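You operate a simulated robot arm through the tools that you are given. There is no shell and no other tool.

The job below is to be done with a simulated robot arm. You get a single attempt, and the scene is never put back.

JOB
Pump the small blue coupler up to 2.0 bar on the test box.
Fine: press SET ZERO once before pumping; seat it, grip TIGHT, test vent CLOSED, and leave it so. Set down upright: what you pick out.

Only the result counts: the job must be done as asked and must still hold three seconds after the hand-in. Knocking over, shifting, dropping, spilling or breaking anything else fails it.

ROBOT AND FRAMES
A 7-joint arm with a two-finger gripper, fixed in place. Base frame: the origin is at the foot of the arm, x ahead of it, y to its left, z up; the work surface is at about z = 0. Readings come in m, rad, newtons and seconds.
With the tool pointing down near the work surface it reaches from about 0.26 to 0.6 m from the base axis. Its first joint turns from -2.496 to 2.496 rad. Payload 1.08 kg.
The TCP is the grasp point between the finger pads, 0.016 m short of the fingertips. In the tool frame z runs along the fingers and y along their closing line. Largest opening 0.088 m; the body of the gripper starts 0.058 m behind the TCP.
Orientation is told as [roll, pitch, yaw] about the base's x, y, z axes, in that order, counted from this pose: with the fingers straight down and closing along the base's y, the tool's x points along the base's -x, its y along +y and its z along -z.

CONTROLS
- The arm moves only by the tool jog_arm. Its argument "commands" is text: rows parted by semicolons, each of 6 numbers parted by spaces: the shift along the tool's x, y, z in m, then the turn, a rotation vector about the tool's x, y, z in rad. In form: tx ty tz ax ay az; .... A call has 1 to 20 rows; each row shifts and turns the commanded pose from where the row before left it, along the tool's axes as they then stand. "claw" is the gripper command, from -1 (fully open) to 1 (shut), values between in proportion, set as the call begins (left out, the last holds). Rows are played at 5 a second. More than 0.05 m and 0.15 rad between two rows, or a gripper value outside its range, and nothing of the call is played. A pose out of reach is approached as far as the arm can. The call stops where the force on the tool passes 40 N (or 10 N more than at its start, if that is more) or the arm is blocked; 0.2 s more then pass. Each finger halts on what it meets, pressing with about 20 N; the grip force reading is that of the motor and also rises with nothing between the fingers. The clock runs only during rows and for 0.2 s after the last one: add rows that do not move to give the fingers time. It gives the time, the measured TCP pose, the force on the tool (base axes), the opening and the grip force at its end, in the units of the frame above (readings bear some noise), with the torque about the TCP (base axes, N m) and any sound that the robot's microphone picked up.
- Cameras (640 x 400 px; columns grow to the right, rows downward): "scene" is fixed at [0.2246, 0.5018, 0.6131]; the picture's right is [-0.77, -0.63, 0.00], its down [-0.45, 0.55, -0.70] and it looks along [0.44, -0.54, -0.72] (base axes); focal length 214 px, centre (320, 200). "wrist" rides on the gripper at [0.082, -0.008, -0.092] in the tool frame; the picture's right is [0.10, 0.99, 0.00], its down [-0.70, 0.07, -0.71] and it looks along [-0.71, 0.07, 0.70] (tool axes); focal length 256 px, centre (320, 200). There is no depth. A picture from a camera that has moved, and an enlarged one, comes with that camera's place and axes in the base frame and with its lens. The place of the scene camera against the robot may be out by one fixed shift of up to 0.012 m in any direction.
- get_image(camera): a new picture of that camera. It takes no simulated time.
- inspect(camera, box): a new picture of the part [left, top, right, bottom] of that camera's present view, enlarged. It takes no simulated time.
- close_job(): hands the job in; it is judged then, once.

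Places have to be worked out from the pictures, the camera data and where the tool is seen. Open the gripper and draw the arm clear of the work before you hand the job in, unless the task says otherwise.

The tools are called after ">>>" as name(argument=value, ...) on one line, values as JSON. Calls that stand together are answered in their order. jog_arm: Moves the arm, as the interface text tells. Its arguments: {"type":"object","properties":{"commands":{"type":"string"},"claw":{"type":"number"}},"required":["commands"]} The other tools are called the same way: get_image (camera) takes a picture; inspect (camera, box) takes an enlarged picture of a part of a camera's view; close_job () hands the job in.

At the start:

```text
t: 0.0
eef_pos: [0.3916, 0.1177, 0.4313]
tool_rot: [0.001, 0.002, 0.0]
wrist_force: [0.6, 0.4, 0.0]
wrist_torque: [0.04, -0.02, 0.01]
grip_width: 0.0879
grip_force: 0.1
```

scene: 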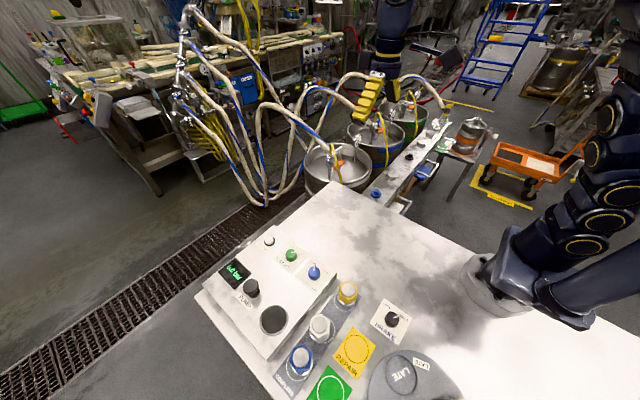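
wrist: 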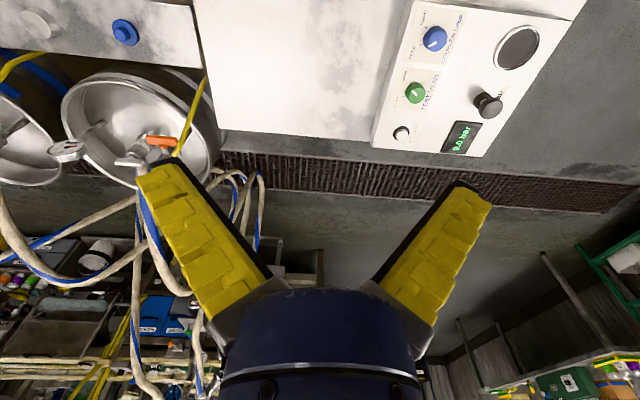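

I'll start by enlarging the work area in both cameras to read the labels.

>>> inspect(camera="scene", box=[190, 220, 350, 320])

>>> inspect(camera="scene", box=[260, 270, 468, 400])

>>> inspect(camera="wrist", box=[360, 0, 560, 160])

>>> inspect(camera="scene", box=[340, 110, 500, 210])

```text
4.00 times, centred on (270, 270) of scene
camera zoom: at [0.2246, 0.5018, 0.6131], right [-0.77, -0.63, 0.0], down [-0.45, 0.55, -0.7], along [0.44, -0.54, -0.72], focal length 858 px, centre (520, -80)
```

zoom: 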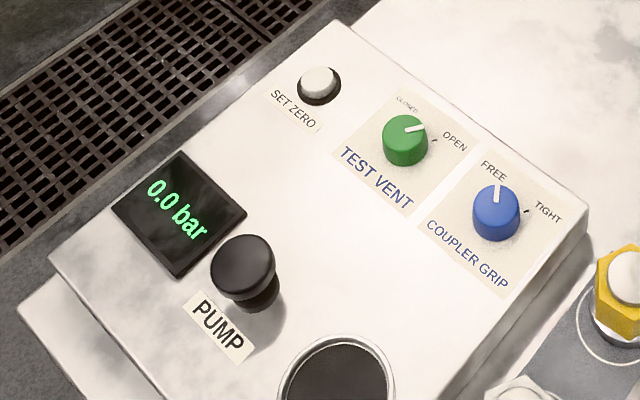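

```text
3.08 times, centred on (364, 335) of scene
camera zoom: at [0.2246, 0.5018, 0.6131], right [-0.77, -0.63, 0.0], down [-0.45, 0.55, -0.7], along [0.44, -0.54, -0.72], focal length 660 px, centre (185, -215)
```

zoom: 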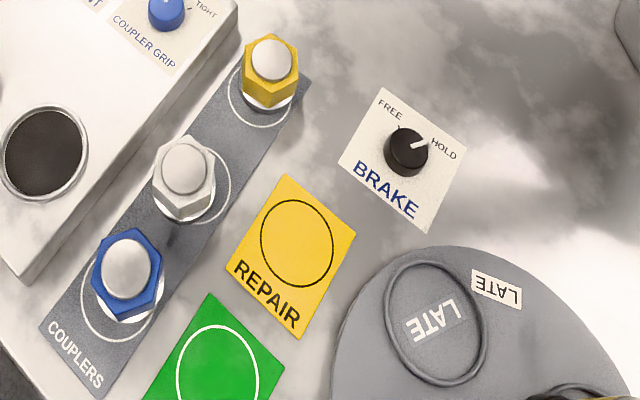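

```text
2.50 times, centred on (460, 80) of wrist
camera zoom: at [0.3107, 0.1092, 0.5232], right [-0.1, 0.99, 0.0], down [0.7, 0.07, 0.71], along [0.71, 0.07, -0.7], focal length 640 px, centre (-30, 500)
```

zoom: 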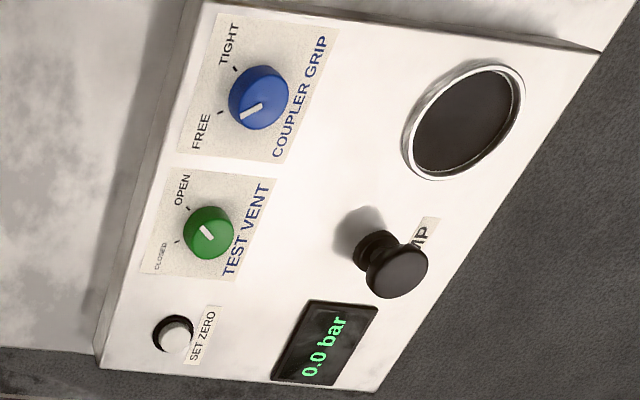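

```text
4.00 times, centred on (420, 160) of scene
camera zoom: at [0.2246, 0.5018, 0.6131], right [-0.77, -0.63, 0.0], down [-0.45, 0.55, -0.7], along [0.44, -0.54, -0.72], focal length 858 px, centre (-80, 360)
```

zoom: 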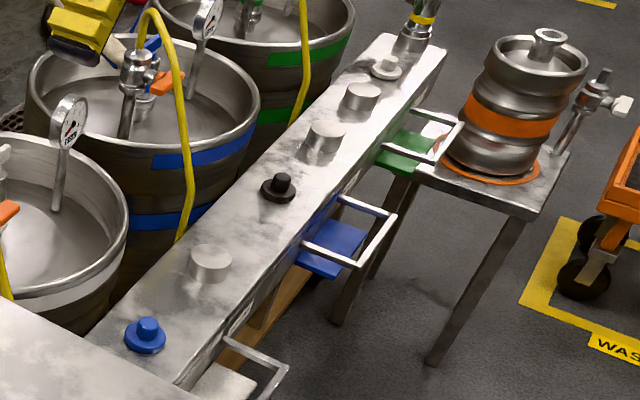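

The rack holds yellow, white and blue couplers, and a turntable marked LATE is cut off by the scene view. I'll yaw the tool left and move it over the table there so the wrist camera can look at the turntable.

>>> jog_arm(commands="0 0 0 0 0 -0.15;0 0 0 0 0 -0.15;0 0 0 0 0 -0.15;0 0 0 0 0 -0.15;0 0 0 0 0 -0.15;0 0 0 0 0 -0.15;0 0 0 0 0 -0.15;0 0 0 0 0 -0.15;0 0 0 0 0 -0.15;0 0 0 0 0 -0.15;-0.02 0.04 0 0 0 0;-0.02 0.04 0 0 0 0;-0.02 0.04 0 0 0 0;-0.02 0.04 0 0 0 0;-0.02 0.04 0 0 0 0;0 0 0 0 0 0")

>>> get_image(camera="wrist")

>>> get_image(camera="scene")

```text
t: 3.6
eef_pos: [0.2061, 0.2386, 0.4014]
tool_rot: [0.194, -0.025, 1.469]
wrist_force: [0.0, 0.4, 1.1]
wrist_torque: [0.01, -0.04, 0.02]
grip_width: 0.088
grip_force: 0.1
stopped in row 16: the arm was blocked; the commanded pose is now the measured one
```

```text
taken
camera wrist: at [0.2245, 0.1524, 0.4887], right [-0.98, -0.01, 0.19], down [0.14, 0.67, 0.73], along [-0.13, 0.74, -0.66], focal length 256 px, centre (320, 200)
```

wrist: 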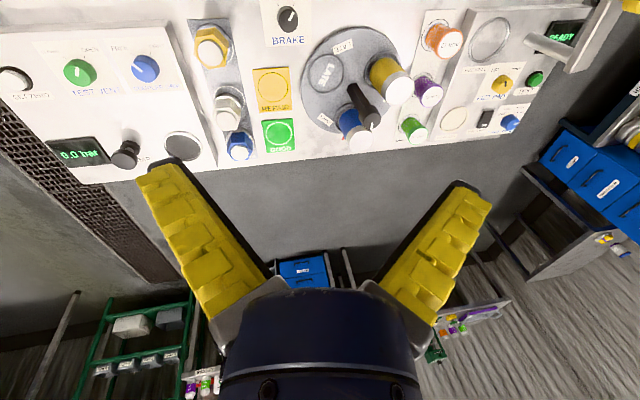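

```text
taken
```

scene: 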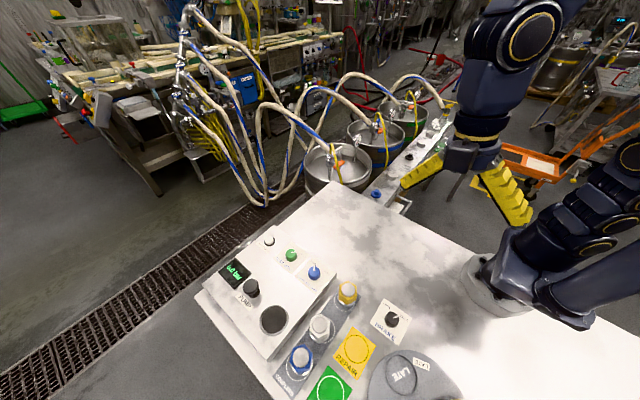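

The wrist view now shows the whole table, so I'll enlarge the rack, the turntable and the second station.

>>> inspect(camera="wrist", box=[140, 0, 340, 180])

>>> inspect(camera="wrist", box=[260, 0, 460, 160])

>>> inspect(camera="wrist", box=[400, 0, 600, 150])

>>> inspect(camera="wrist", box=[0, 30, 220, 200])

```text
2.22 times, centred on (240, 90) of wrist
camera zoom: at [0.2245, 0.1524, 0.4887], right [-0.98, -0.01, 0.19], down [0.14, 0.67, 0.73], along [-0.13, 0.74, -0.66], focal length 569 px, centre (498, 444)
```

zoom: 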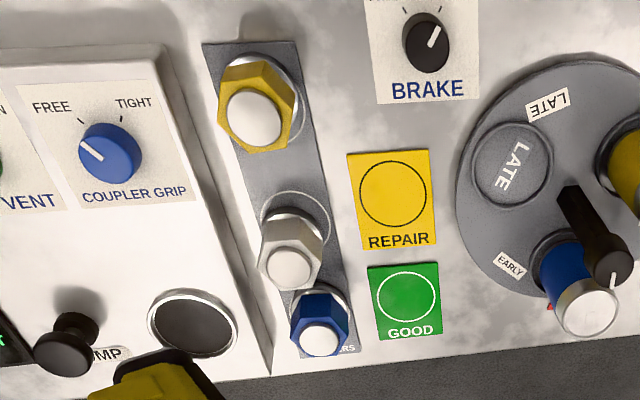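

```text
2.50 times, centred on (360, 80) of wrist
camera zoom: at [0.2245, 0.1524, 0.4887], right [-0.98, -0.01, 0.19], down [0.14, 0.67, 0.73], along [-0.13, 0.74, -0.66], focal length 640 px, centre (220, 500)
```

zoom: 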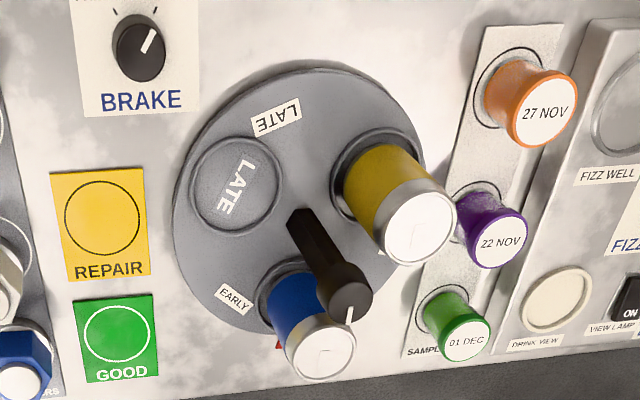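

```text
2.67 times, centred on (500, 75) of wrist
camera zoom: at [0.2245, 0.1524, 0.4887], right [-0.98, -0.01, 0.19], down [0.14, 0.67, 0.73], along [-0.13, 0.74, -0.66], focal length 683 px, centre (-160, 533)
```

zoom: 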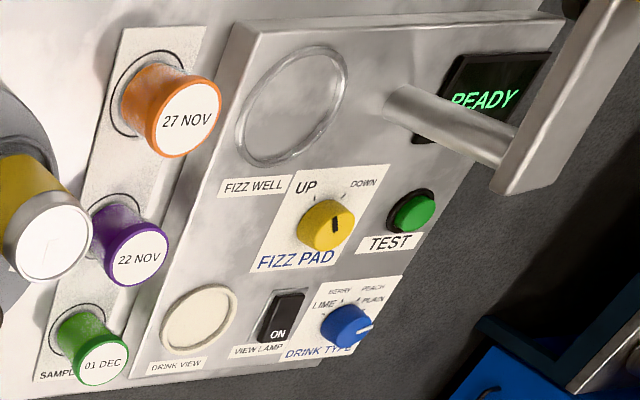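

```text
2.35 times, centred on (110, 115) of wrist
camera zoom: at [0.2245, 0.1524, 0.4887], right [-0.98, -0.01, 0.19], down [0.14, 0.67, 0.73], along [-0.13, 0.74, -0.66], focal length 602 px, centre (814, 400)
```

zoom: 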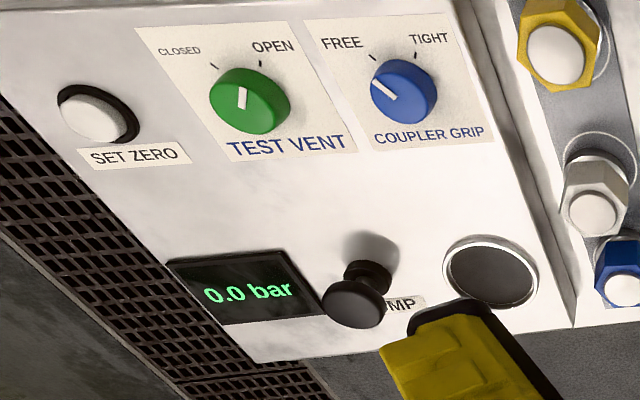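

The target is the blue hex coupler on the rack, and the well is empty. I'll straighten the tool, close the fingers and hover in front of the test box to measure positions.

>>> jog_arm(commands="0 0 0 0.1 0.013 0;0 0 0 0.094 0.012 0;0 0 0 0 0 0.15;0 0 0 0 0 0.15;0 0 0 0 0 0.15;0 0 0 0 0 0.15;-0.029 -0.019 0.033 0 0 0;-0.029 -0.019 0.033 0 0 0;-0.029 -0.019 0.033 0 0 0;0 0 0 0 0 0", claw=1)

>>> get_image(camera="wrist")

>>> get_image(camera="scene")

```text
t: 5.8
eef_pos: [0.3073, 0.2692, 0.304]
tool_rot: [-0.004, -0.008, 0.873]
wrist_force: [-0.3, -0.2, -1.0]
wrist_torque: [0.01, 0.0, 0.02]
grip_width: 0.0
grip_force: 19.7
```

```text
taken
camera wrist: at [0.2612, 0.201, 0.3963], right [-0.83, 0.56, -0.01], down [0.39, 0.58, 0.71], along [0.4, 0.59, -0.7], focal length 256 px, centre (320, 200)
```

wrist: 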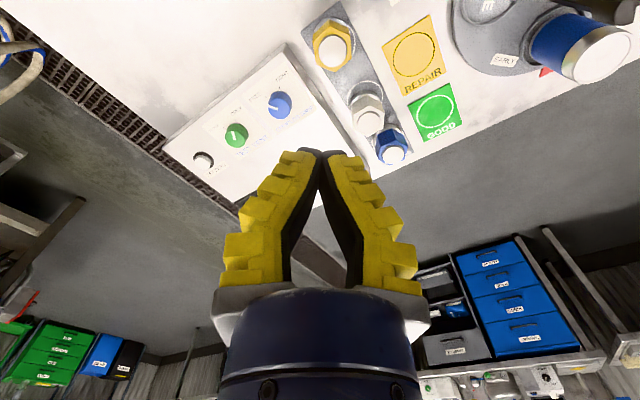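

```text
taken
```

scene: 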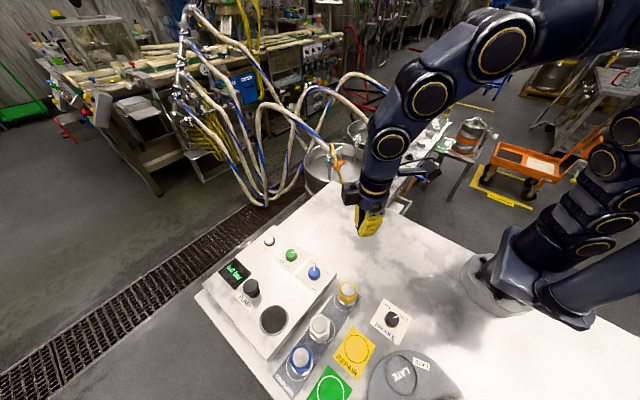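

Positions match my estimates, and the closed fingertips show near the image centre. I'll enlarge the box and rack.

>>> inspect(camera="wrist", box=[300, 0, 480, 180])

>>> inspect(camera="wrist", box=[150, 40, 350, 210])

>>> inspect(camera="scene", box=[255, 270, 375, 400])

>>> inspect(camera="scene", box=[250, 220, 340, 290])

```text
2.22 times, centred on (390, 90) of wrist
camera zoom: at [0.2612, 0.201, 0.3963], right [-0.83, 0.56, -0.01], down [0.39, 0.58, 0.71], along [0.4, 0.59, -0.7], focal length 569 px, centre (164, 444)
```

zoom: 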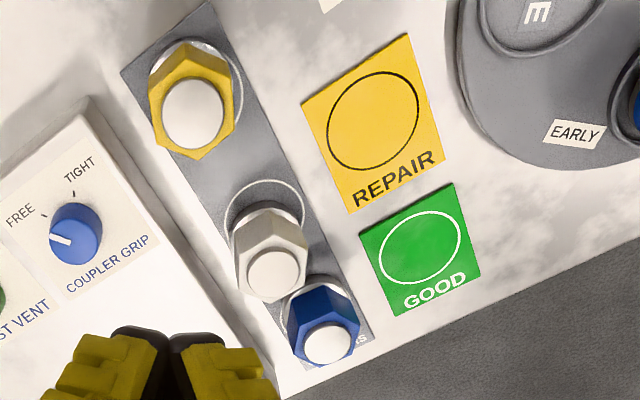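

```text
2.35 times, centred on (250, 125) of wrist
camera zoom: at [0.2612, 0.201, 0.3963], right [-0.83, 0.56, -0.01], down [0.39, 0.58, 0.71], along [0.4, 0.59, -0.7], focal length 602 px, centre (485, 376)
```

zoom: 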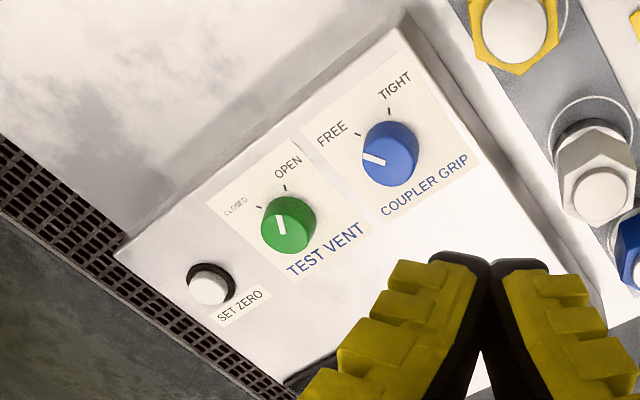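

```text
3.08 times, centred on (315, 335) of scene
camera zoom: at [0.2246, 0.5018, 0.6131], right [-0.77, -0.63, 0.0], down [-0.45, 0.55, -0.7], along [0.44, -0.54, -0.72], focal length 660 px, centre (335, -215)
```

zoom: 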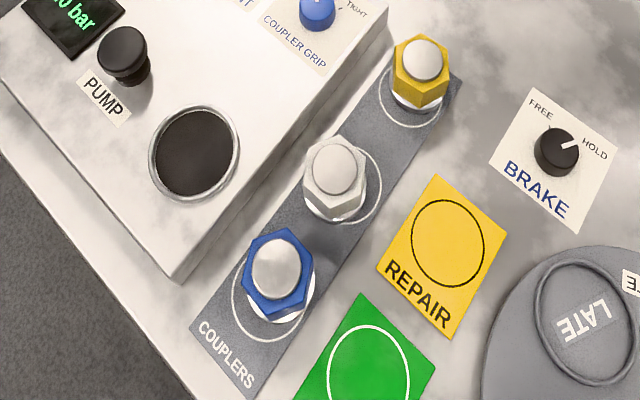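

```text
5.71 times, centred on (295, 255) of scene
camera zoom: at [0.2246, 0.5018, 0.6131], right [-0.77, -0.63, 0.0], down [-0.45, 0.55, -0.7], along [0.44, -0.54, -0.72], focal length 1226 px, centre (463, -114)
```

zoom: 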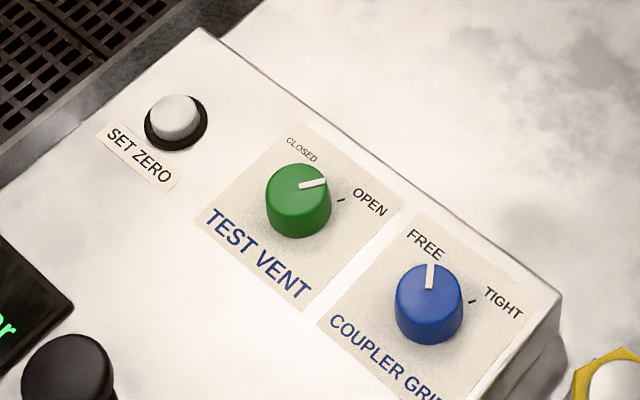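

Readings so far: vent is at OPEN and grip at FREE. SET ZERO is at about (0.585, 0.311), beyond the vertical reach, so I'll tilt the tool outward about 0.5 rad and hover over it at z≈0.12.

>>> jog_arm(commands="0 0 0 0 0 0.128;0 0 0 0 0 0.128;0 0 0 0 0 0.127;0 0 0 0 -0.125 0;0 0 0 0 -0.125 0;0 0 0 0 -0.125 0;0 0 0 0 -0.125 0;-0.018 -0.0117 0.036 0 0 0;-0.018 -0.0117 0.036 0 0 0;-0.018 -0.0117 0.036 0 0 0;-0.018 -0.0117 0.036 0 0 0;-0.018 -0.0117 0.036 0 0 0;-0.018 -0.0117 0.036 0 0 0;-0.018 -0.0117 0.036 0 0 0;-0.018 -0.0117 0.036 0 0 0;0 0 0 0 0 0")

>>> get_image(camera="wrist")

>>> inspect(camera="scene", box=[190, 180, 350, 280])

```text
t: 9.2
eef_pos: [0.5868, 0.312, 0.1224]
tool_rot: [0.001, -0.505, 0.491]
wrist_force: [-0.8, 0.0, -0.6]
wrist_torque: [0.0, -0.01, 0.0]
grip_width: 0.0
grip_force: 19.9
```

```text
taken
camera wrist: at [0.4893, 0.2501, 0.1635], right [-0.55, 0.84, -0.05], down [0.2, 0.19, 0.96], along [0.81, 0.52, -0.27], focal length 256 px, centre (320, 200)
```

wrist: 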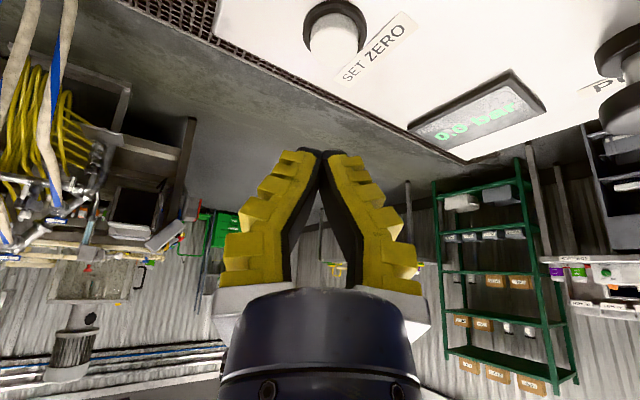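

```text
4.00 times, centred on (270, 230) of scene
camera zoom: at [0.2246, 0.5018, 0.6131], right [-0.77, -0.63, 0.0], down [-0.45, 0.55, -0.7], along [0.44, -0.54, -0.72], focal length 858 px, centre (520, 80)
```

zoom: 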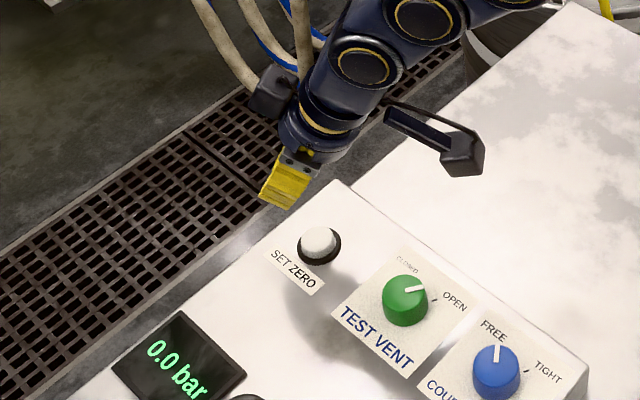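

The tip hovers near the button, which I place at about (0.578, 0.310). I'll correct 9 mm inward, descend to z≈0.078 and check alignment.

>>> jog_arm(commands="0.01 0.0007 0.0115 0 0 0;0.0095 0.0007 0.0115 0 0 0;0.0095 0.0006 0.0115 0 0 0;0 0 0 0 0 0")

>>> get_image(camera="wrist")

>>> inspect(camera="scene", box=[230, 200, 310, 250])

```text
t: 10.2
eef_pos: [0.5767, 0.3105, 0.0781]
tool_rot: [0.001, -0.508, 0.491]
wrist_force: [-0.2, 0.0, 1.1]
wrist_torque: [-0.01, -0.01, 0.01]
grip_width: 0.0
grip_force: 20.3
```

```text
taken
camera wrist: at [0.4792, 0.2485, 0.1186], right [-0.55, 0.83, -0.05], down [0.2, 0.19, 0.96], along [0.81, 0.52, -0.27], focal length 256 px, centre (320, 200)
```

wrist: 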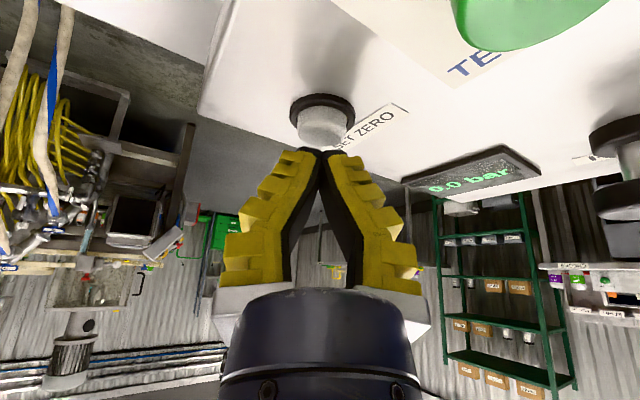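

```text
8.00 times, centred on (270, 225) of scene
camera zoom: at [0.2246, 0.5018, 0.6131], right [-0.77, -0.63, 0.0], down [-0.45, 0.55, -0.7], along [0.44, -0.54, -0.72], focal length 1716 px, centre (720, 0)
```

zoom: 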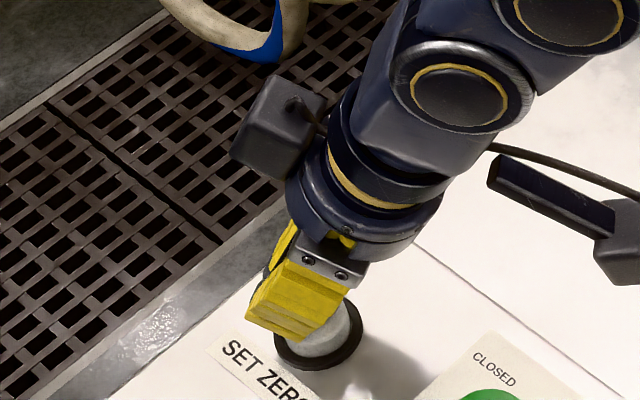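

Button top is near z≈0.052 and the finger edge sits about 5 mm outward of its centre. I'll shift inward 5 mm, then descend slowly, watching force and sound.

>>> jog_arm(commands="0.0044 0 -0.0024 0 0 0;0.00096 0 0.00175 0 0 0;0.00096 0 0.00175 0 0 0;0.00096 0 0.00175 0 0 0;0.00096 0 0.00175 0 0 0;0 0 0 0 0 0")

>>> inspect(camera="scene", box=[230, 200, 310, 250])

>>> inspect(camera="wrist", box=[240, 60, 400, 180])

```text
t: 11.6
eef_pos: [0.572, 0.3076, 0.0716]
tool_rot: [0.0, -0.509, 0.491]
wrist_force: [0.0, -0.6, 0.4]
wrist_torque: [-0.01, 0.01, 0.01]
grip_width: 0.0002
grip_force: 20.3
```

```text
8.00 times, centred on (270, 225) of scene
camera zoom: at [0.2246, 0.5018, 0.6131], right [-0.77, -0.63, 0.0], down [-0.45, 0.55, -0.7], along [0.44, -0.54, -0.72], focal length 1716 px, centre (720, 0)
```

zoom: 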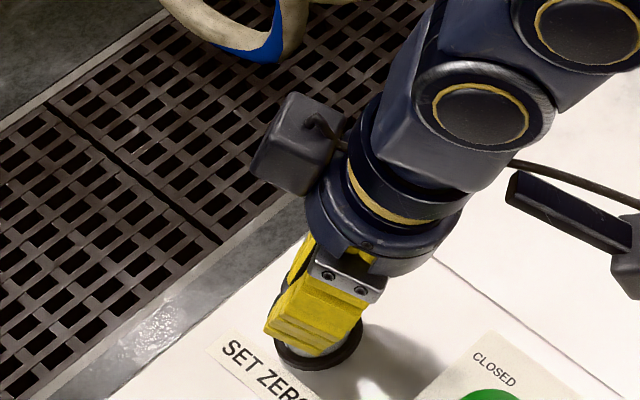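

```text
3.33 times, centred on (320, 120) of wrist
camera zoom: at [0.4741, 0.2457, 0.1114], right [-0.55, 0.83, -0.05], down [0.2, 0.19, 0.96], along [0.81, 0.52, -0.27], focal length 853 px, centre (320, 467)
```

zoom: 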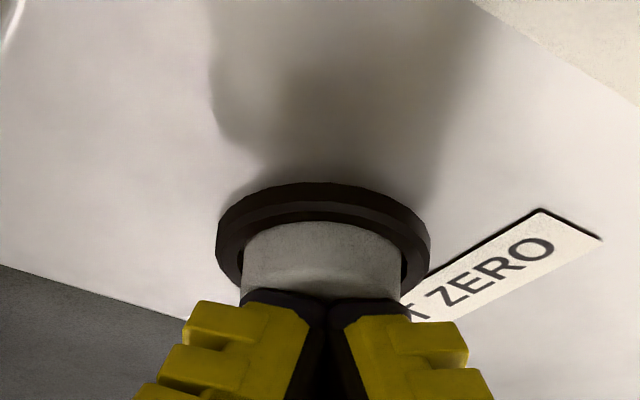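

The fingertip is centred over the button with no contact yet, so I'll keep pressing down in small steps.

>>> jog_arm(commands="0.00096 0 0.00175 0 0 0;0.00096 0 0.00175 0 0 0;0.00096 0 0.00175 0 0 0;0 0 0 0 0 0")

>>> inspect(camera="wrist", box=[240, 60, 400, 180])

```text
t: 12.6
eef_pos: [0.571, 0.3067, 0.0654]
tool_rot: [0.0, -0.506, 0.491]
wrist_force: [-0.1, 1.5, 2.8]
wrist_torque: [0.06, -0.03, -0.01]
grip_width: 0.0058
grip_force: 22.2
heard: click
```

```text
3.33 times, centred on (320, 120) of wrist
camera zoom: at [0.4742, 0.2455, 0.1063], right [-0.55, 0.83, -0.05], down [0.2, 0.19, 0.96], along [0.81, 0.52, -0.27], focal length 853 px, centre (320, 467)
```

zoom: 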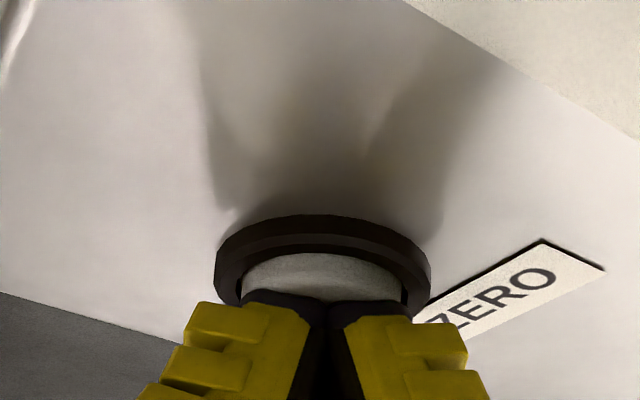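

A click was heard, so zero is pressed once. I'll lift straight off, move inward, straighten, and go to a viewing pose for the blue coupler.

>>> jog_arm(commands="-0.0144 0 -0.0263 0 0 0;-0.0144 0 -0.0263 0 0 0;-0.0144 0 -0.0263 0 0 0;-0.0144 0 -0.0263 0 0 0;0.0439 0 -0.0235 0 0 0;0.0439 0 -0.0235 0 0 0;0.0439 0 -0.0235 0 0 0;0.0439 0 -0.0235 0 0 0;0 0 0 0 0.127 -0;0 0 0 0 0.127 0;0 0 0 0 0.127 0;0 0 0 0 0.127 0;0 0 0 0 0 -0.128;0 0 0 0 0 -0.128;0 0 0 0 0 -0.127;0 0 0 0 0 -0.127;0 0 0 0 0 0")

>>> jog_arm(commands="-0.0116 0.0434 0.007 0 0 0;-0.0116 0.0434 0.007 0 0 0;-0.0116 0.0434 0.007 0 0 0;-0.0116 0.0434 0.007 0 0 0;-0.0116 0.0434 0.007 0 0 0;0 0 0 0 0 0", claw=-1)

>>> get_image(camera="wrist")

>>> inspect(camera="scene", box=[190, 220, 350, 320])

```text
t: 16.2
eef_pos: [0.3952, 0.2131, 0.182]
tool_rot: [-0.001, 0.001, 1.002]
wrist_force: [-0.5, 0.2, -0.6]
wrist_torque: [-0.02, -0.01, 0.01]
grip_width: 0.0001
grip_force: 21.8
```

```text
t: 17.6
eef_pos: [0.2439, 0.3787, 0.1439]
tool_rot: [0.001, 0.001, 0.999]
wrist_force: [0.0, 0.6, 0.3]
wrist_torque: [0.03, 0.04, 0.0]
grip_width: 0.0881
grip_force: 0.0
```

```text
taken
camera wrist: at [0.2078, 0.3058, 0.2364], right [-0.89, 0.45, 0.0], down [0.32, 0.63, 0.71], along [0.32, 0.63, -0.71], focal length 256 px, centre (320, 200)
```

wrist: 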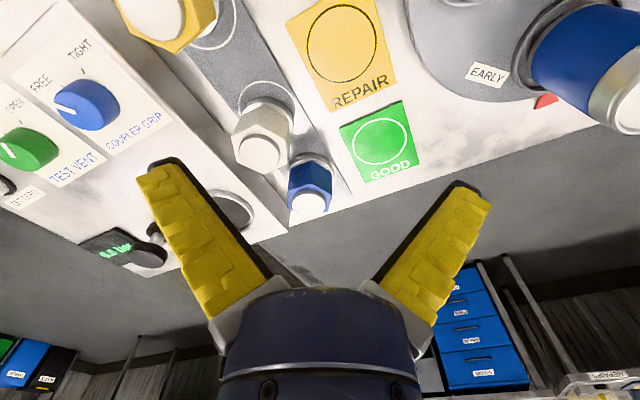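

```text
4.00 times, centred on (270, 270) of scene
camera zoom: at [0.2246, 0.5018, 0.6131], right [-0.77, -0.63, 0.0], down [-0.45, 0.55, -0.7], along [0.44, -0.54, -0.72], focal length 858 px, centre (520, -80)
```

zoom: 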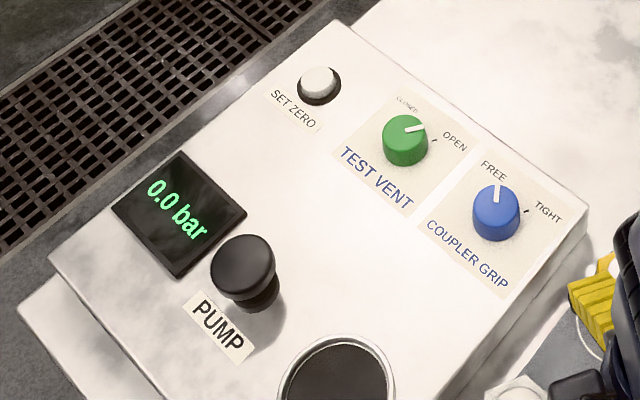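

The blue coupler is clearly the smaller one. I'll enlarge it to get its hex orientation and height.

>>> inspect(camera="wrist", box=[210, 80, 370, 230])

>>> inspect(camera="scene", box=[275, 325, 335, 395])

```text
2.67 times, centred on (290, 155) of wrist
camera zoom: at [0.2078, 0.3058, 0.2364], right [-0.89, 0.45, 0.0], down [0.32, 0.63, 0.71], along [0.32, 0.63, -0.71], focal length 683 px, centre (400, 320)
```

zoom: 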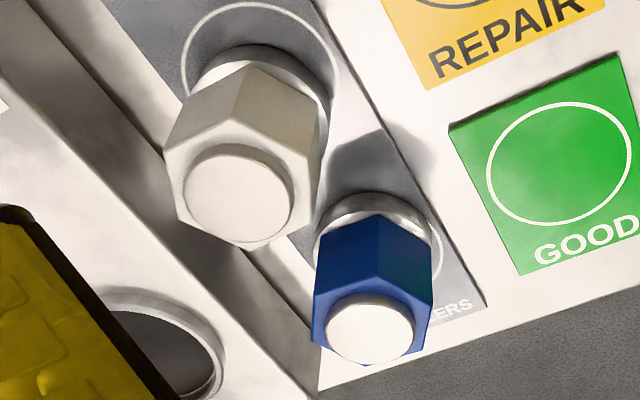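

```text
5.71 times, centred on (305, 360) of scene
camera zoom: at [0.2246, 0.5018, 0.6131], right [-0.77, -0.63, 0.0], down [-0.45, 0.55, -0.7], along [0.44, -0.54, -0.72], focal length 1226 px, centre (406, -714)
```

zoom: 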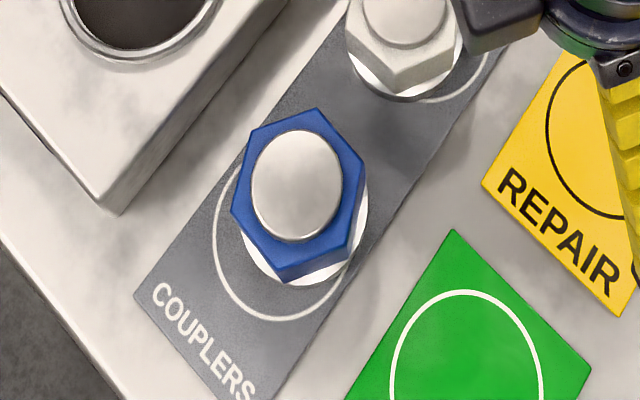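

The coupler is at about (0.304, 0.475), about 44 mm across flats. Its flats line up with the present yaw, so I'll set a 60 mm opening and hover directly above at z≈0.10.

>>> jog_arm(commands="-0.0283 0.0004 0.011 0 0 0;-0.0283 0.0004 0.011 0 0 0;-0.0283 0.0004 0.011 0 0 0;-0.0283 0.0004 0.011 0 0 0;0 0 0 0 0 0", claw=-0.36)

>>> get_image(camera="wrist")

>>> inspect(camera="scene", box=[255, 310, 355, 400])

```text
t: 18.8
eef_pos: [0.3032, 0.4739, 0.102]
tool_rot: [0.001, 0.002, 1.001]
wrist_force: [-0.2, 0.5, -0.4]
wrist_torque: [0.04, -0.02, 0.0]
grip_width: 0.0639
grip_force: 2.7
```

```text
taken
camera wrist: at [0.2673, 0.4007, 0.194], right [-0.89, 0.45, 0.0], down [0.32, 0.63, 0.71], along [0.32, 0.63, -0.71], focal length 256 px, centre (320, 200)
```

wrist: 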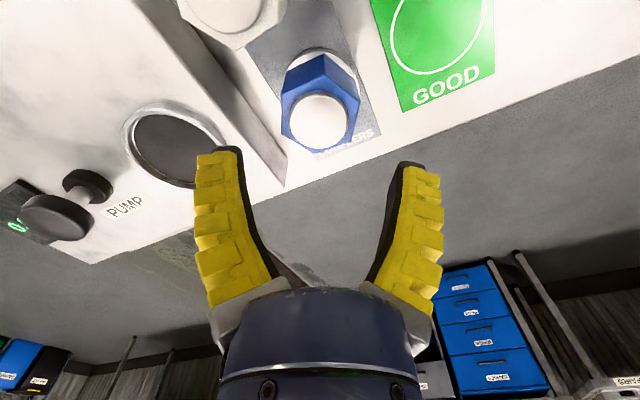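

```text
4.44 times, centred on (305, 355) of scene
camera zoom: at [0.2246, 0.5018, 0.6131], right [-0.77, -0.63, 0.0], down [-0.45, 0.55, -0.7], along [0.44, -0.54, -0.72], focal length 953 px, centre (387, -489)
```

zoom: 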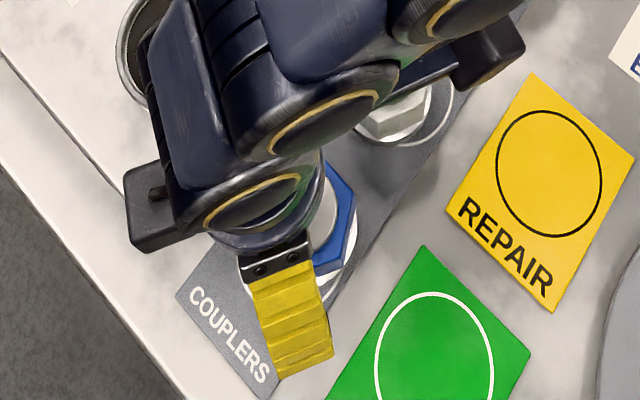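

Combining the two wrist views puts the coupler top at about z=0.064 and its centre near (0.300, 0.464), so the tool is about 10 mm too far out. I'll shift inward and lower a little to recheck.

>>> jog_arm(commands="0.005 0 0.006 0 0 0;0.005 0 0.006 0 0 0;0 0 0 0 0 0")

>>> get_image(camera="wrist")

>>> inspect(camera="wrist", box=[180, 60, 460, 220])

>>> inspect(camera="scene", box=[255, 310, 355, 400])

```text
t: 19.6
eef_pos: [0.2987, 0.4658, 0.0907]
tool_rot: [-0.001, 0.001, 0.999]
wrist_force: [-0.6, -0.1, -0.1]
wrist_torque: [-0.02, 0.0, 0.01]
grip_width: 0.0638
grip_force: 3.2
```

```text
taken
camera wrist: at [0.262, 0.3934, 0.1824], right [-0.89, 0.45, 0.0], down [0.32, 0.63, 0.71], along [0.32, 0.63, -0.71], focal length 256 px, centre (320, 200)
```

wrist: 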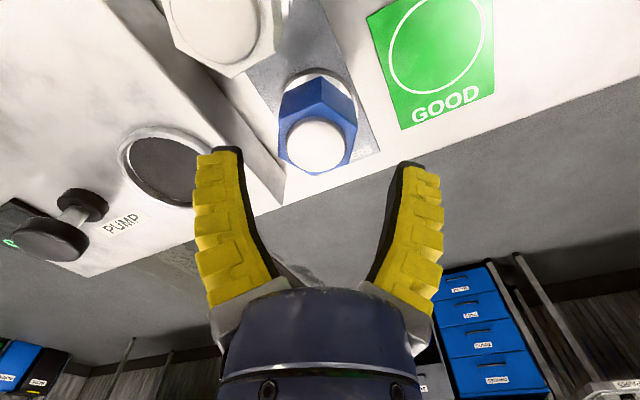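

```text
2.29 times, centred on (320, 140) of wrist
camera zoom: at [0.262, 0.3934, 0.1824], right [-0.89, 0.45, 0.0], down [0.32, 0.63, 0.71], along [0.32, 0.63, -0.71], focal length 585 px, centre (320, 337)
```

zoom: 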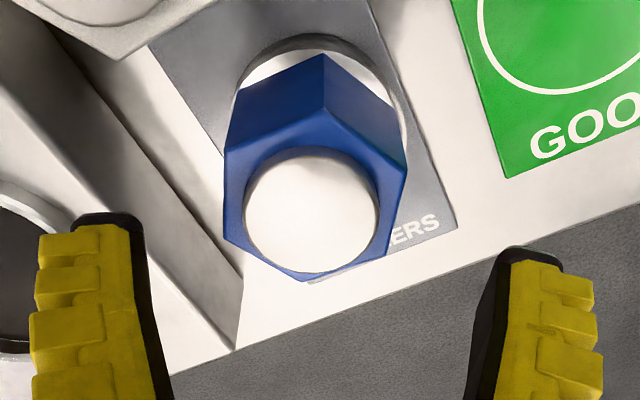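

```text
4.44 times, centred on (305, 355) of scene
camera zoom: at [0.2246, 0.5018, 0.6131], right [-0.77, -0.63, 0.0], down [-0.45, 0.55, -0.7], along [0.44, -0.54, -0.72], focal length 953 px, centre (387, -489)
```

zoom: 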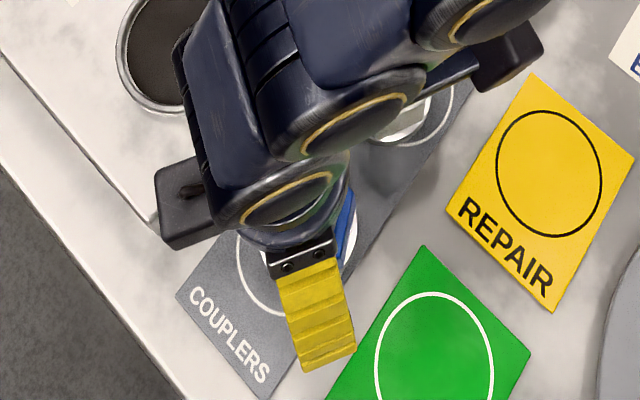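

The coupler is centred between the fingers, with the hex body spanning roughly z=0.024–0.066. I'll lower to TCP z≈0.056 so I grip the upper half, with the claw still open.

>>> jog_arm(commands="0.001 -0.0008 0.009 0 0 0;0.001 -0.0008 0.009 0 0 0;0 0 0.009 0 0 0;0 0 0.007 0 0 0;0 0 0 0 0 0")

>>> inspect(camera="wrist", box=[180, 60, 460, 220])

>>> inspect(camera="scene", box=[255, 310, 355, 400])

```text
t: 20.8
eef_pos: [0.297, 0.4645, 0.0564]
tool_rot: [0.0, 0.004, 0.999]
wrist_force: [-0.7, -0.8, 0.3]
wrist_torque: [0.03, -0.03, 0.05]
grip_width: 0.0637
grip_force: 2.3
```

```text
2.29 times, centred on (320, 140) of wrist
camera zoom: at [0.2621, 0.3915, 0.148], right [-0.89, 0.45, 0.0], down [0.32, 0.63, 0.71], along [0.32, 0.63, -0.71], focal length 585 px, centre (320, 337)
```

zoom: 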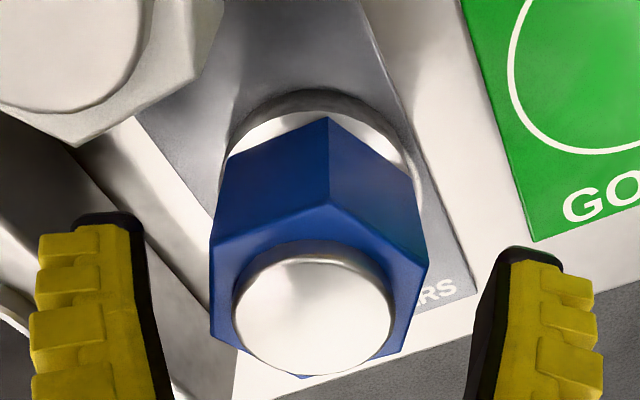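

```text
4.44 times, centred on (305, 355) of scene
camera zoom: at [0.2246, 0.5018, 0.6131], right [-0.77, -0.63, 0.0], down [-0.45, 0.55, -0.7], along [0.44, -0.54, -0.72], focal length 953 px, centre (387, -489)
```

zoom: 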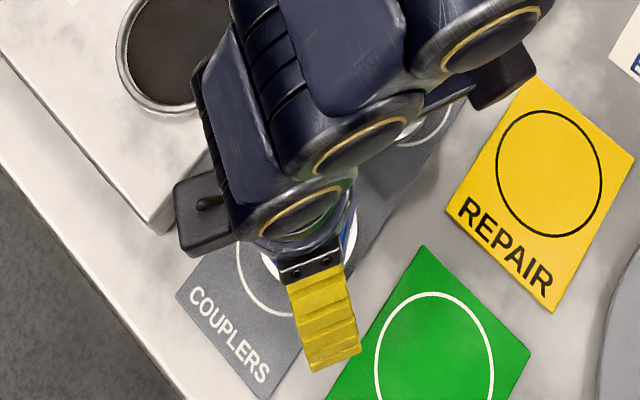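

The coupler sits centred between the fingers. Closing the gripper and giving it time.

>>> jog_arm(commands="0 0 0 0 0 0;0 0 0 0 0 0;0 0 0 0 0 0;0 0 0 0 0 0", claw=1)

>>> inspect(camera="wrist", box=[180, 60, 460, 220])

```text
t: 21.8
eef_pos: [0.2975, 0.4651, 0.056]
tool_rot: [0.0, 0.0, 1.0]
wrist_force: [0.4, -0.9, 2.6]
wrist_torque: [0.02, 0.02, 0.0]
grip_width: 0.0397
grip_force: 20.1
```

```text
2.29 times, centred on (320, 140) of wrist
camera zoom: at [0.2622, 0.3916, 0.1483], right [-0.89, 0.45, 0.0], down [0.32, 0.63, 0.71], along [0.32, 0.63, -0.71], focal length 585 px, centre (320, 337)
```

zoom: 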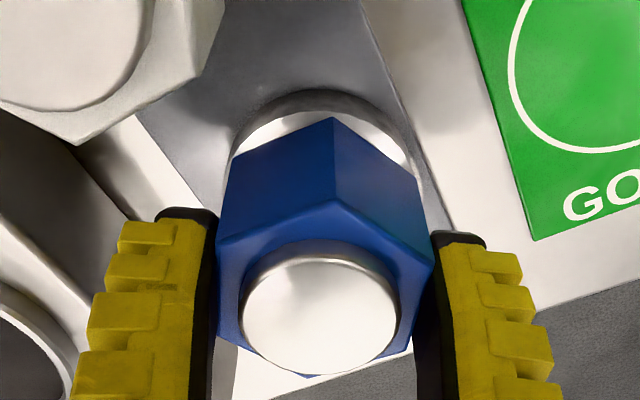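

Gripped at 39.7 mm across flats. I'll lift straight up about 0.10 m and check the hold before travelling.

>>> jog_arm(commands="0 0 -0.01 0 0 0;0 0 -0.02 0 0 0;0 0 -0.035 0 0 0;0 0 -0.035 0 0 0;0 0 0 0 0 0")

>>> get_image(camera="wrist")

>>> inspect(camera="scene", box=[240, 260, 380, 400])

```text
t: 23.0
eef_pos: [0.2985, 0.4639, 0.1561]
tool_rot: [0.001, 0.002, 1.0]
wrist_force: [-0.4, 0.5, -2.1]
wrist_torque: [0.02, 0.01, -0.01]
grip_width: 0.0395
grip_force: 20.6
```

```text
taken
camera wrist: at [0.262, 0.3907, 0.2483], right [-0.89, 0.45, 0.0], down [0.32, 0.63, 0.71], along [0.32, 0.63, -0.71], focal length 256 px, centre (320, 200)
```

wrist: 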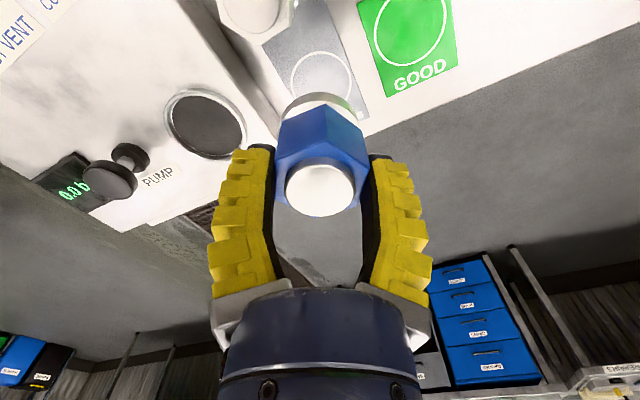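

```text
2.86 times, centred on (310, 330) of scene
camera zoom: at [0.2246, 0.5018, 0.6131], right [-0.77, -0.63, 0.0], down [-0.45, 0.55, -0.7], along [0.44, -0.54, -0.72], focal length 613 px, centre (349, -171)
```

zoom: 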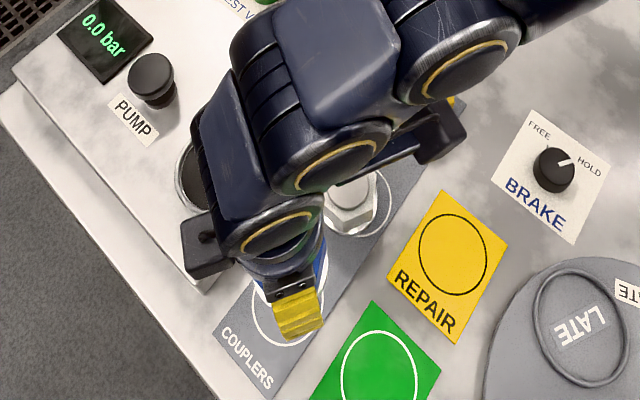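

The coupler is held cleanly. Triangulating the well across views gives about (0.400, 0.445), so I'll carry the coupler over it at the same height.

>>> jog_arm(commands="-0.0132 -0.0317 0 0 0 0;-0.0132 -0.0317 0 0 0 0;-0.0132 -0.0317 0 0 0 0;0 0 0 0 0 0;0 0 0 0 0 0")

>>> get_image(camera="wrist")

>>> inspect(camera="scene", box=[220, 270, 340, 370])

```text
t: 24.2
eef_pos: [0.3995, 0.4464, 0.159]
tool_rot: [0.0, 0.001, 1.001]
wrist_force: [0.0, -0.1, -1.8]
wrist_torque: [0.02, 0.0, 0.01]
grip_width: 0.0399
grip_force: 20.1
```

```text
taken
camera wrist: at [0.3636, 0.3724, 0.2507], right [-0.89, 0.45, 0.0], down [0.32, 0.63, 0.71], along [0.32, 0.63, -0.71], focal length 256 px, centre (320, 200)
```

wrist: 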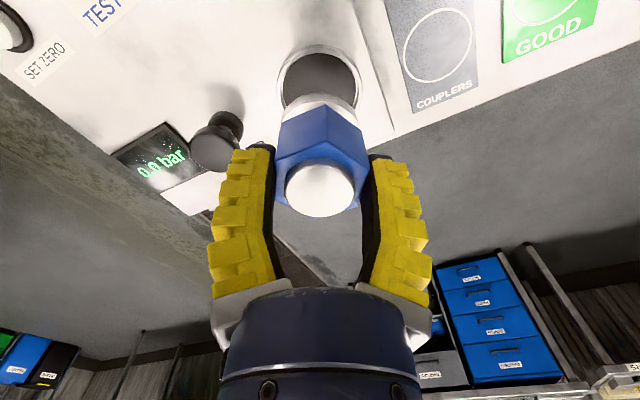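

```text
4.00 times, centred on (280, 320) of scene
camera zoom: at [0.2246, 0.5018, 0.6131], right [-0.77, -0.63, 0.0], down [-0.45, 0.55, -0.7], along [0.44, -0.54, -0.72], focal length 858 px, centre (480, -280)
```

zoom: 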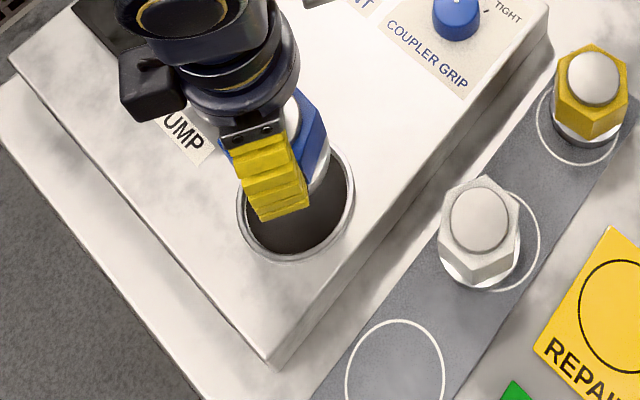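

The coupler is nearly over the well; I'll enlarge to fit the rim ellipse.

>>> inspect(camera="wrist", box=[250, 30, 390, 130])

```text
4.00 times, centred on (320, 80) of wrist
camera zoom: at [0.3636, 0.3724, 0.2507], right [-0.89, 0.45, 0.0], down [0.32, 0.63, 0.71], along [0.32, 0.63, -0.71], focal length 1024 px, centre (320, 680)
```

zoom: 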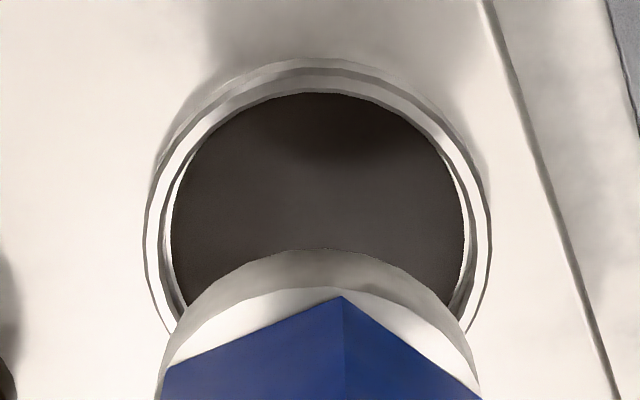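

The well opening (≈58 mm) is centred within about 1 mm laterally with the ≈50 mm flange. I'll lower to leave the coupler base about 12 mm above the rim and recheck.

>>> jog_arm(commands="0 0.0005 0.017 0 0 0;0 0 0.017 0 0 0;0 0 0.014 0 0 0;0 0 0 0 0 0;0 0 0 0 0 0")

>>> inspect(camera="wrist", box=[240, 50, 400, 150])

>>> inspect(camera="scene", box=[220, 270, 340, 370])

```text
t: 25.4
eef_pos: [0.3994, 0.4469, 0.1103]
tool_rot: [-0.001, 0.001, 1.0]
wrist_force: [-0.7, 0.8, -1.7]
wrist_torque: [0.04, -0.02, -0.01]
grip_width: 0.0396
grip_force: 20.2
```

```text
4.00 times, centred on (320, 100) of wrist
camera zoom: at [0.3634, 0.3729, 0.2019], right [-0.89, 0.45, 0.0], down [0.32, 0.63, 0.71], along [0.32, 0.63, -0.71], focal length 1024 px, centre (320, 600)
```

zoom: 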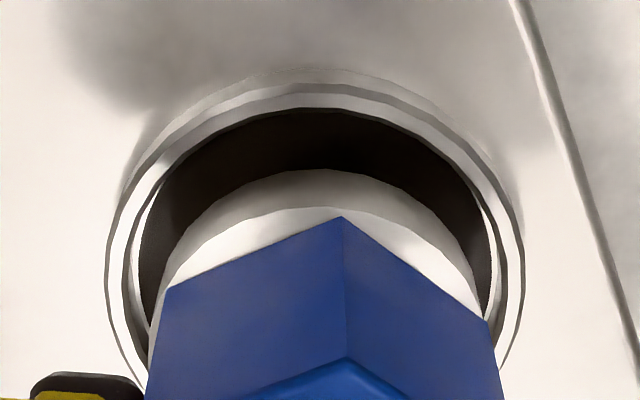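

```text
4.00 times, centred on (280, 320) of scene
camera zoom: at [0.2246, 0.5018, 0.6131], right [-0.77, -0.63, 0.0], down [-0.45, 0.55, -0.7], along [0.44, -0.54, -0.72], focal length 858 px, centre (480, -280)
```

zoom: 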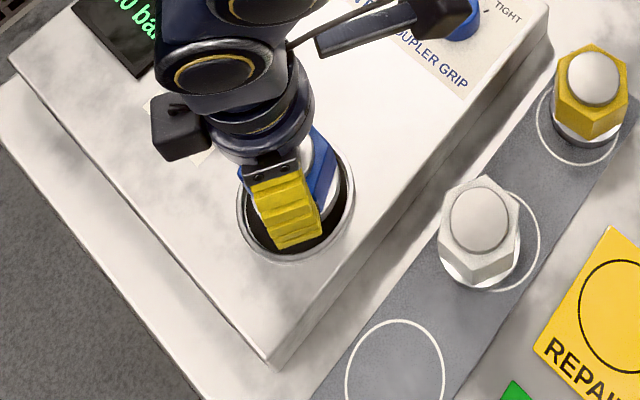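

The coupler is about 1 mm off laterally and the fore-aft offset is uncertain by about 3 mm. I'll lower 11 mm so the base is just above the rim, where gaps can be compared directly.

>>> jog_arm(commands="0 -0.001 0.006 0 0 0;0 0 0.005 0 0 0;0 0 0 0 0 0;0 0 0 0 0 0")

>>> inspect(camera="wrist", box=[240, 50, 400, 150])

>>> inspect(camera="scene", box=[255, 290, 315, 340])

```text
t: 26.4
eef_pos: [0.4012, 0.4454, 0.0979]
tool_rot: [0.0, 0.001, 1.001]
wrist_force: [0.1, -0.4, -1.3]
wrist_torque: [-0.01, -0.02, 0.0]
grip_width: 0.0393
grip_force: 20.5
```

```text
4.00 times, centred on (320, 100) of wrist
camera zoom: at [0.3642, 0.3726, 0.19], right [-0.89, 0.45, 0.0], down [0.32, 0.63, 0.71], along [0.32, 0.63, -0.71], focal length 1024 px, centre (320, 600)
```

zoom: 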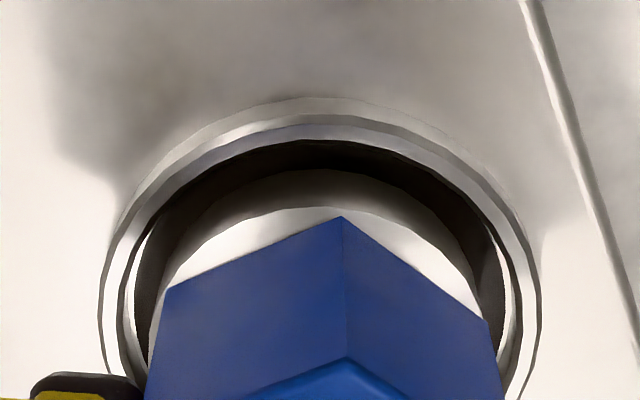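

```text
8.00 times, centred on (285, 315) of scene
camera zoom: at [0.2246, 0.5018, 0.6131], right [-0.77, -0.63, 0.0], down [-0.45, 0.55, -0.7], along [0.44, -0.54, -0.72], focal length 1716 px, centre (600, -720)
```

zoom: 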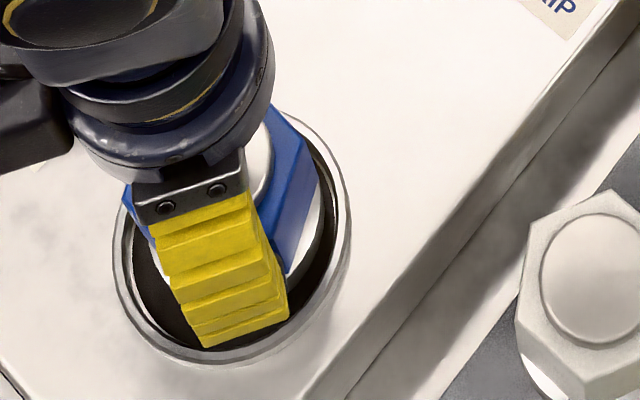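

Lateral alignment is good and the near-side gap suggests moving outward about 1.5 mm. I'll do that while lowering gently and watch for contact force.

>>> jog_arm(commands="-0.0015 0 0.003 0 0 0;0 0 0.003 0 0 0;0 0 0.003 0 0 0;0 0 0 0 0 0;0 0 0 0 0 0")

>>> inspect(camera="wrist", box=[240, 50, 400, 150])

>>> inspect(camera="scene", box=[255, 290, 315, 340])

```text
t: 27.6
eef_pos: [0.4015, 0.4483, 0.09]
tool_rot: [-0.001, -0.003, 1.003]
wrist_force: [0.8, 2.9, 13.8]
wrist_torque: [0.08, -0.01, 0.0]
grip_width: 0.0417
grip_force: 20.3
```

```text
4.00 times, centred on (320, 100) of wrist
camera zoom: at [0.3657, 0.3745, 0.1818], right [-0.89, 0.45, 0.0], down [0.32, 0.63, 0.71], along [0.32, 0.64, -0.7], focal length 1024 px, centre (320, 600)
```

zoom: 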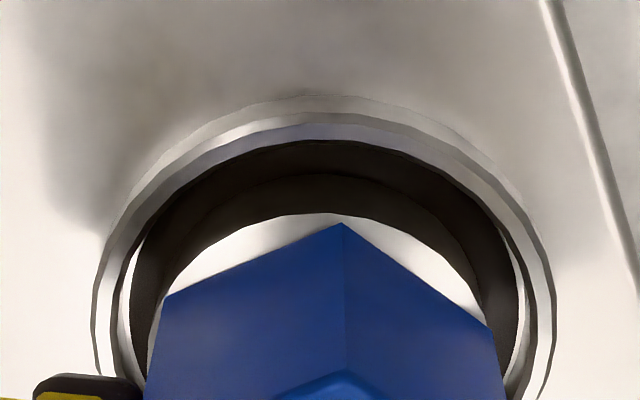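

```text
8.00 times, centred on (285, 315) of scene
camera zoom: at [0.2246, 0.5018, 0.6131], right [-0.77, -0.63, 0.0], down [-0.45, 0.55, -0.7], along [0.44, -0.54, -0.72], focal length 1716 px, centre (600, -720)
```

zoom: 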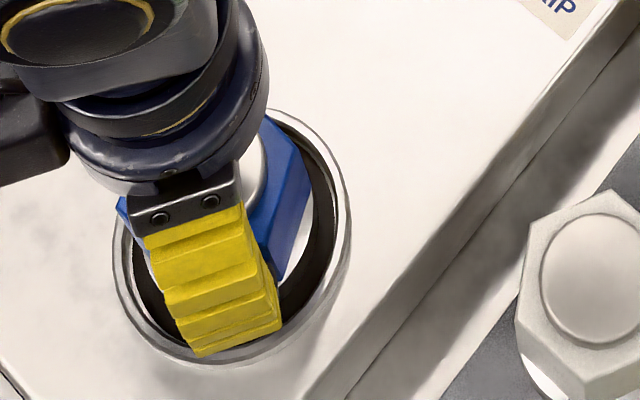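

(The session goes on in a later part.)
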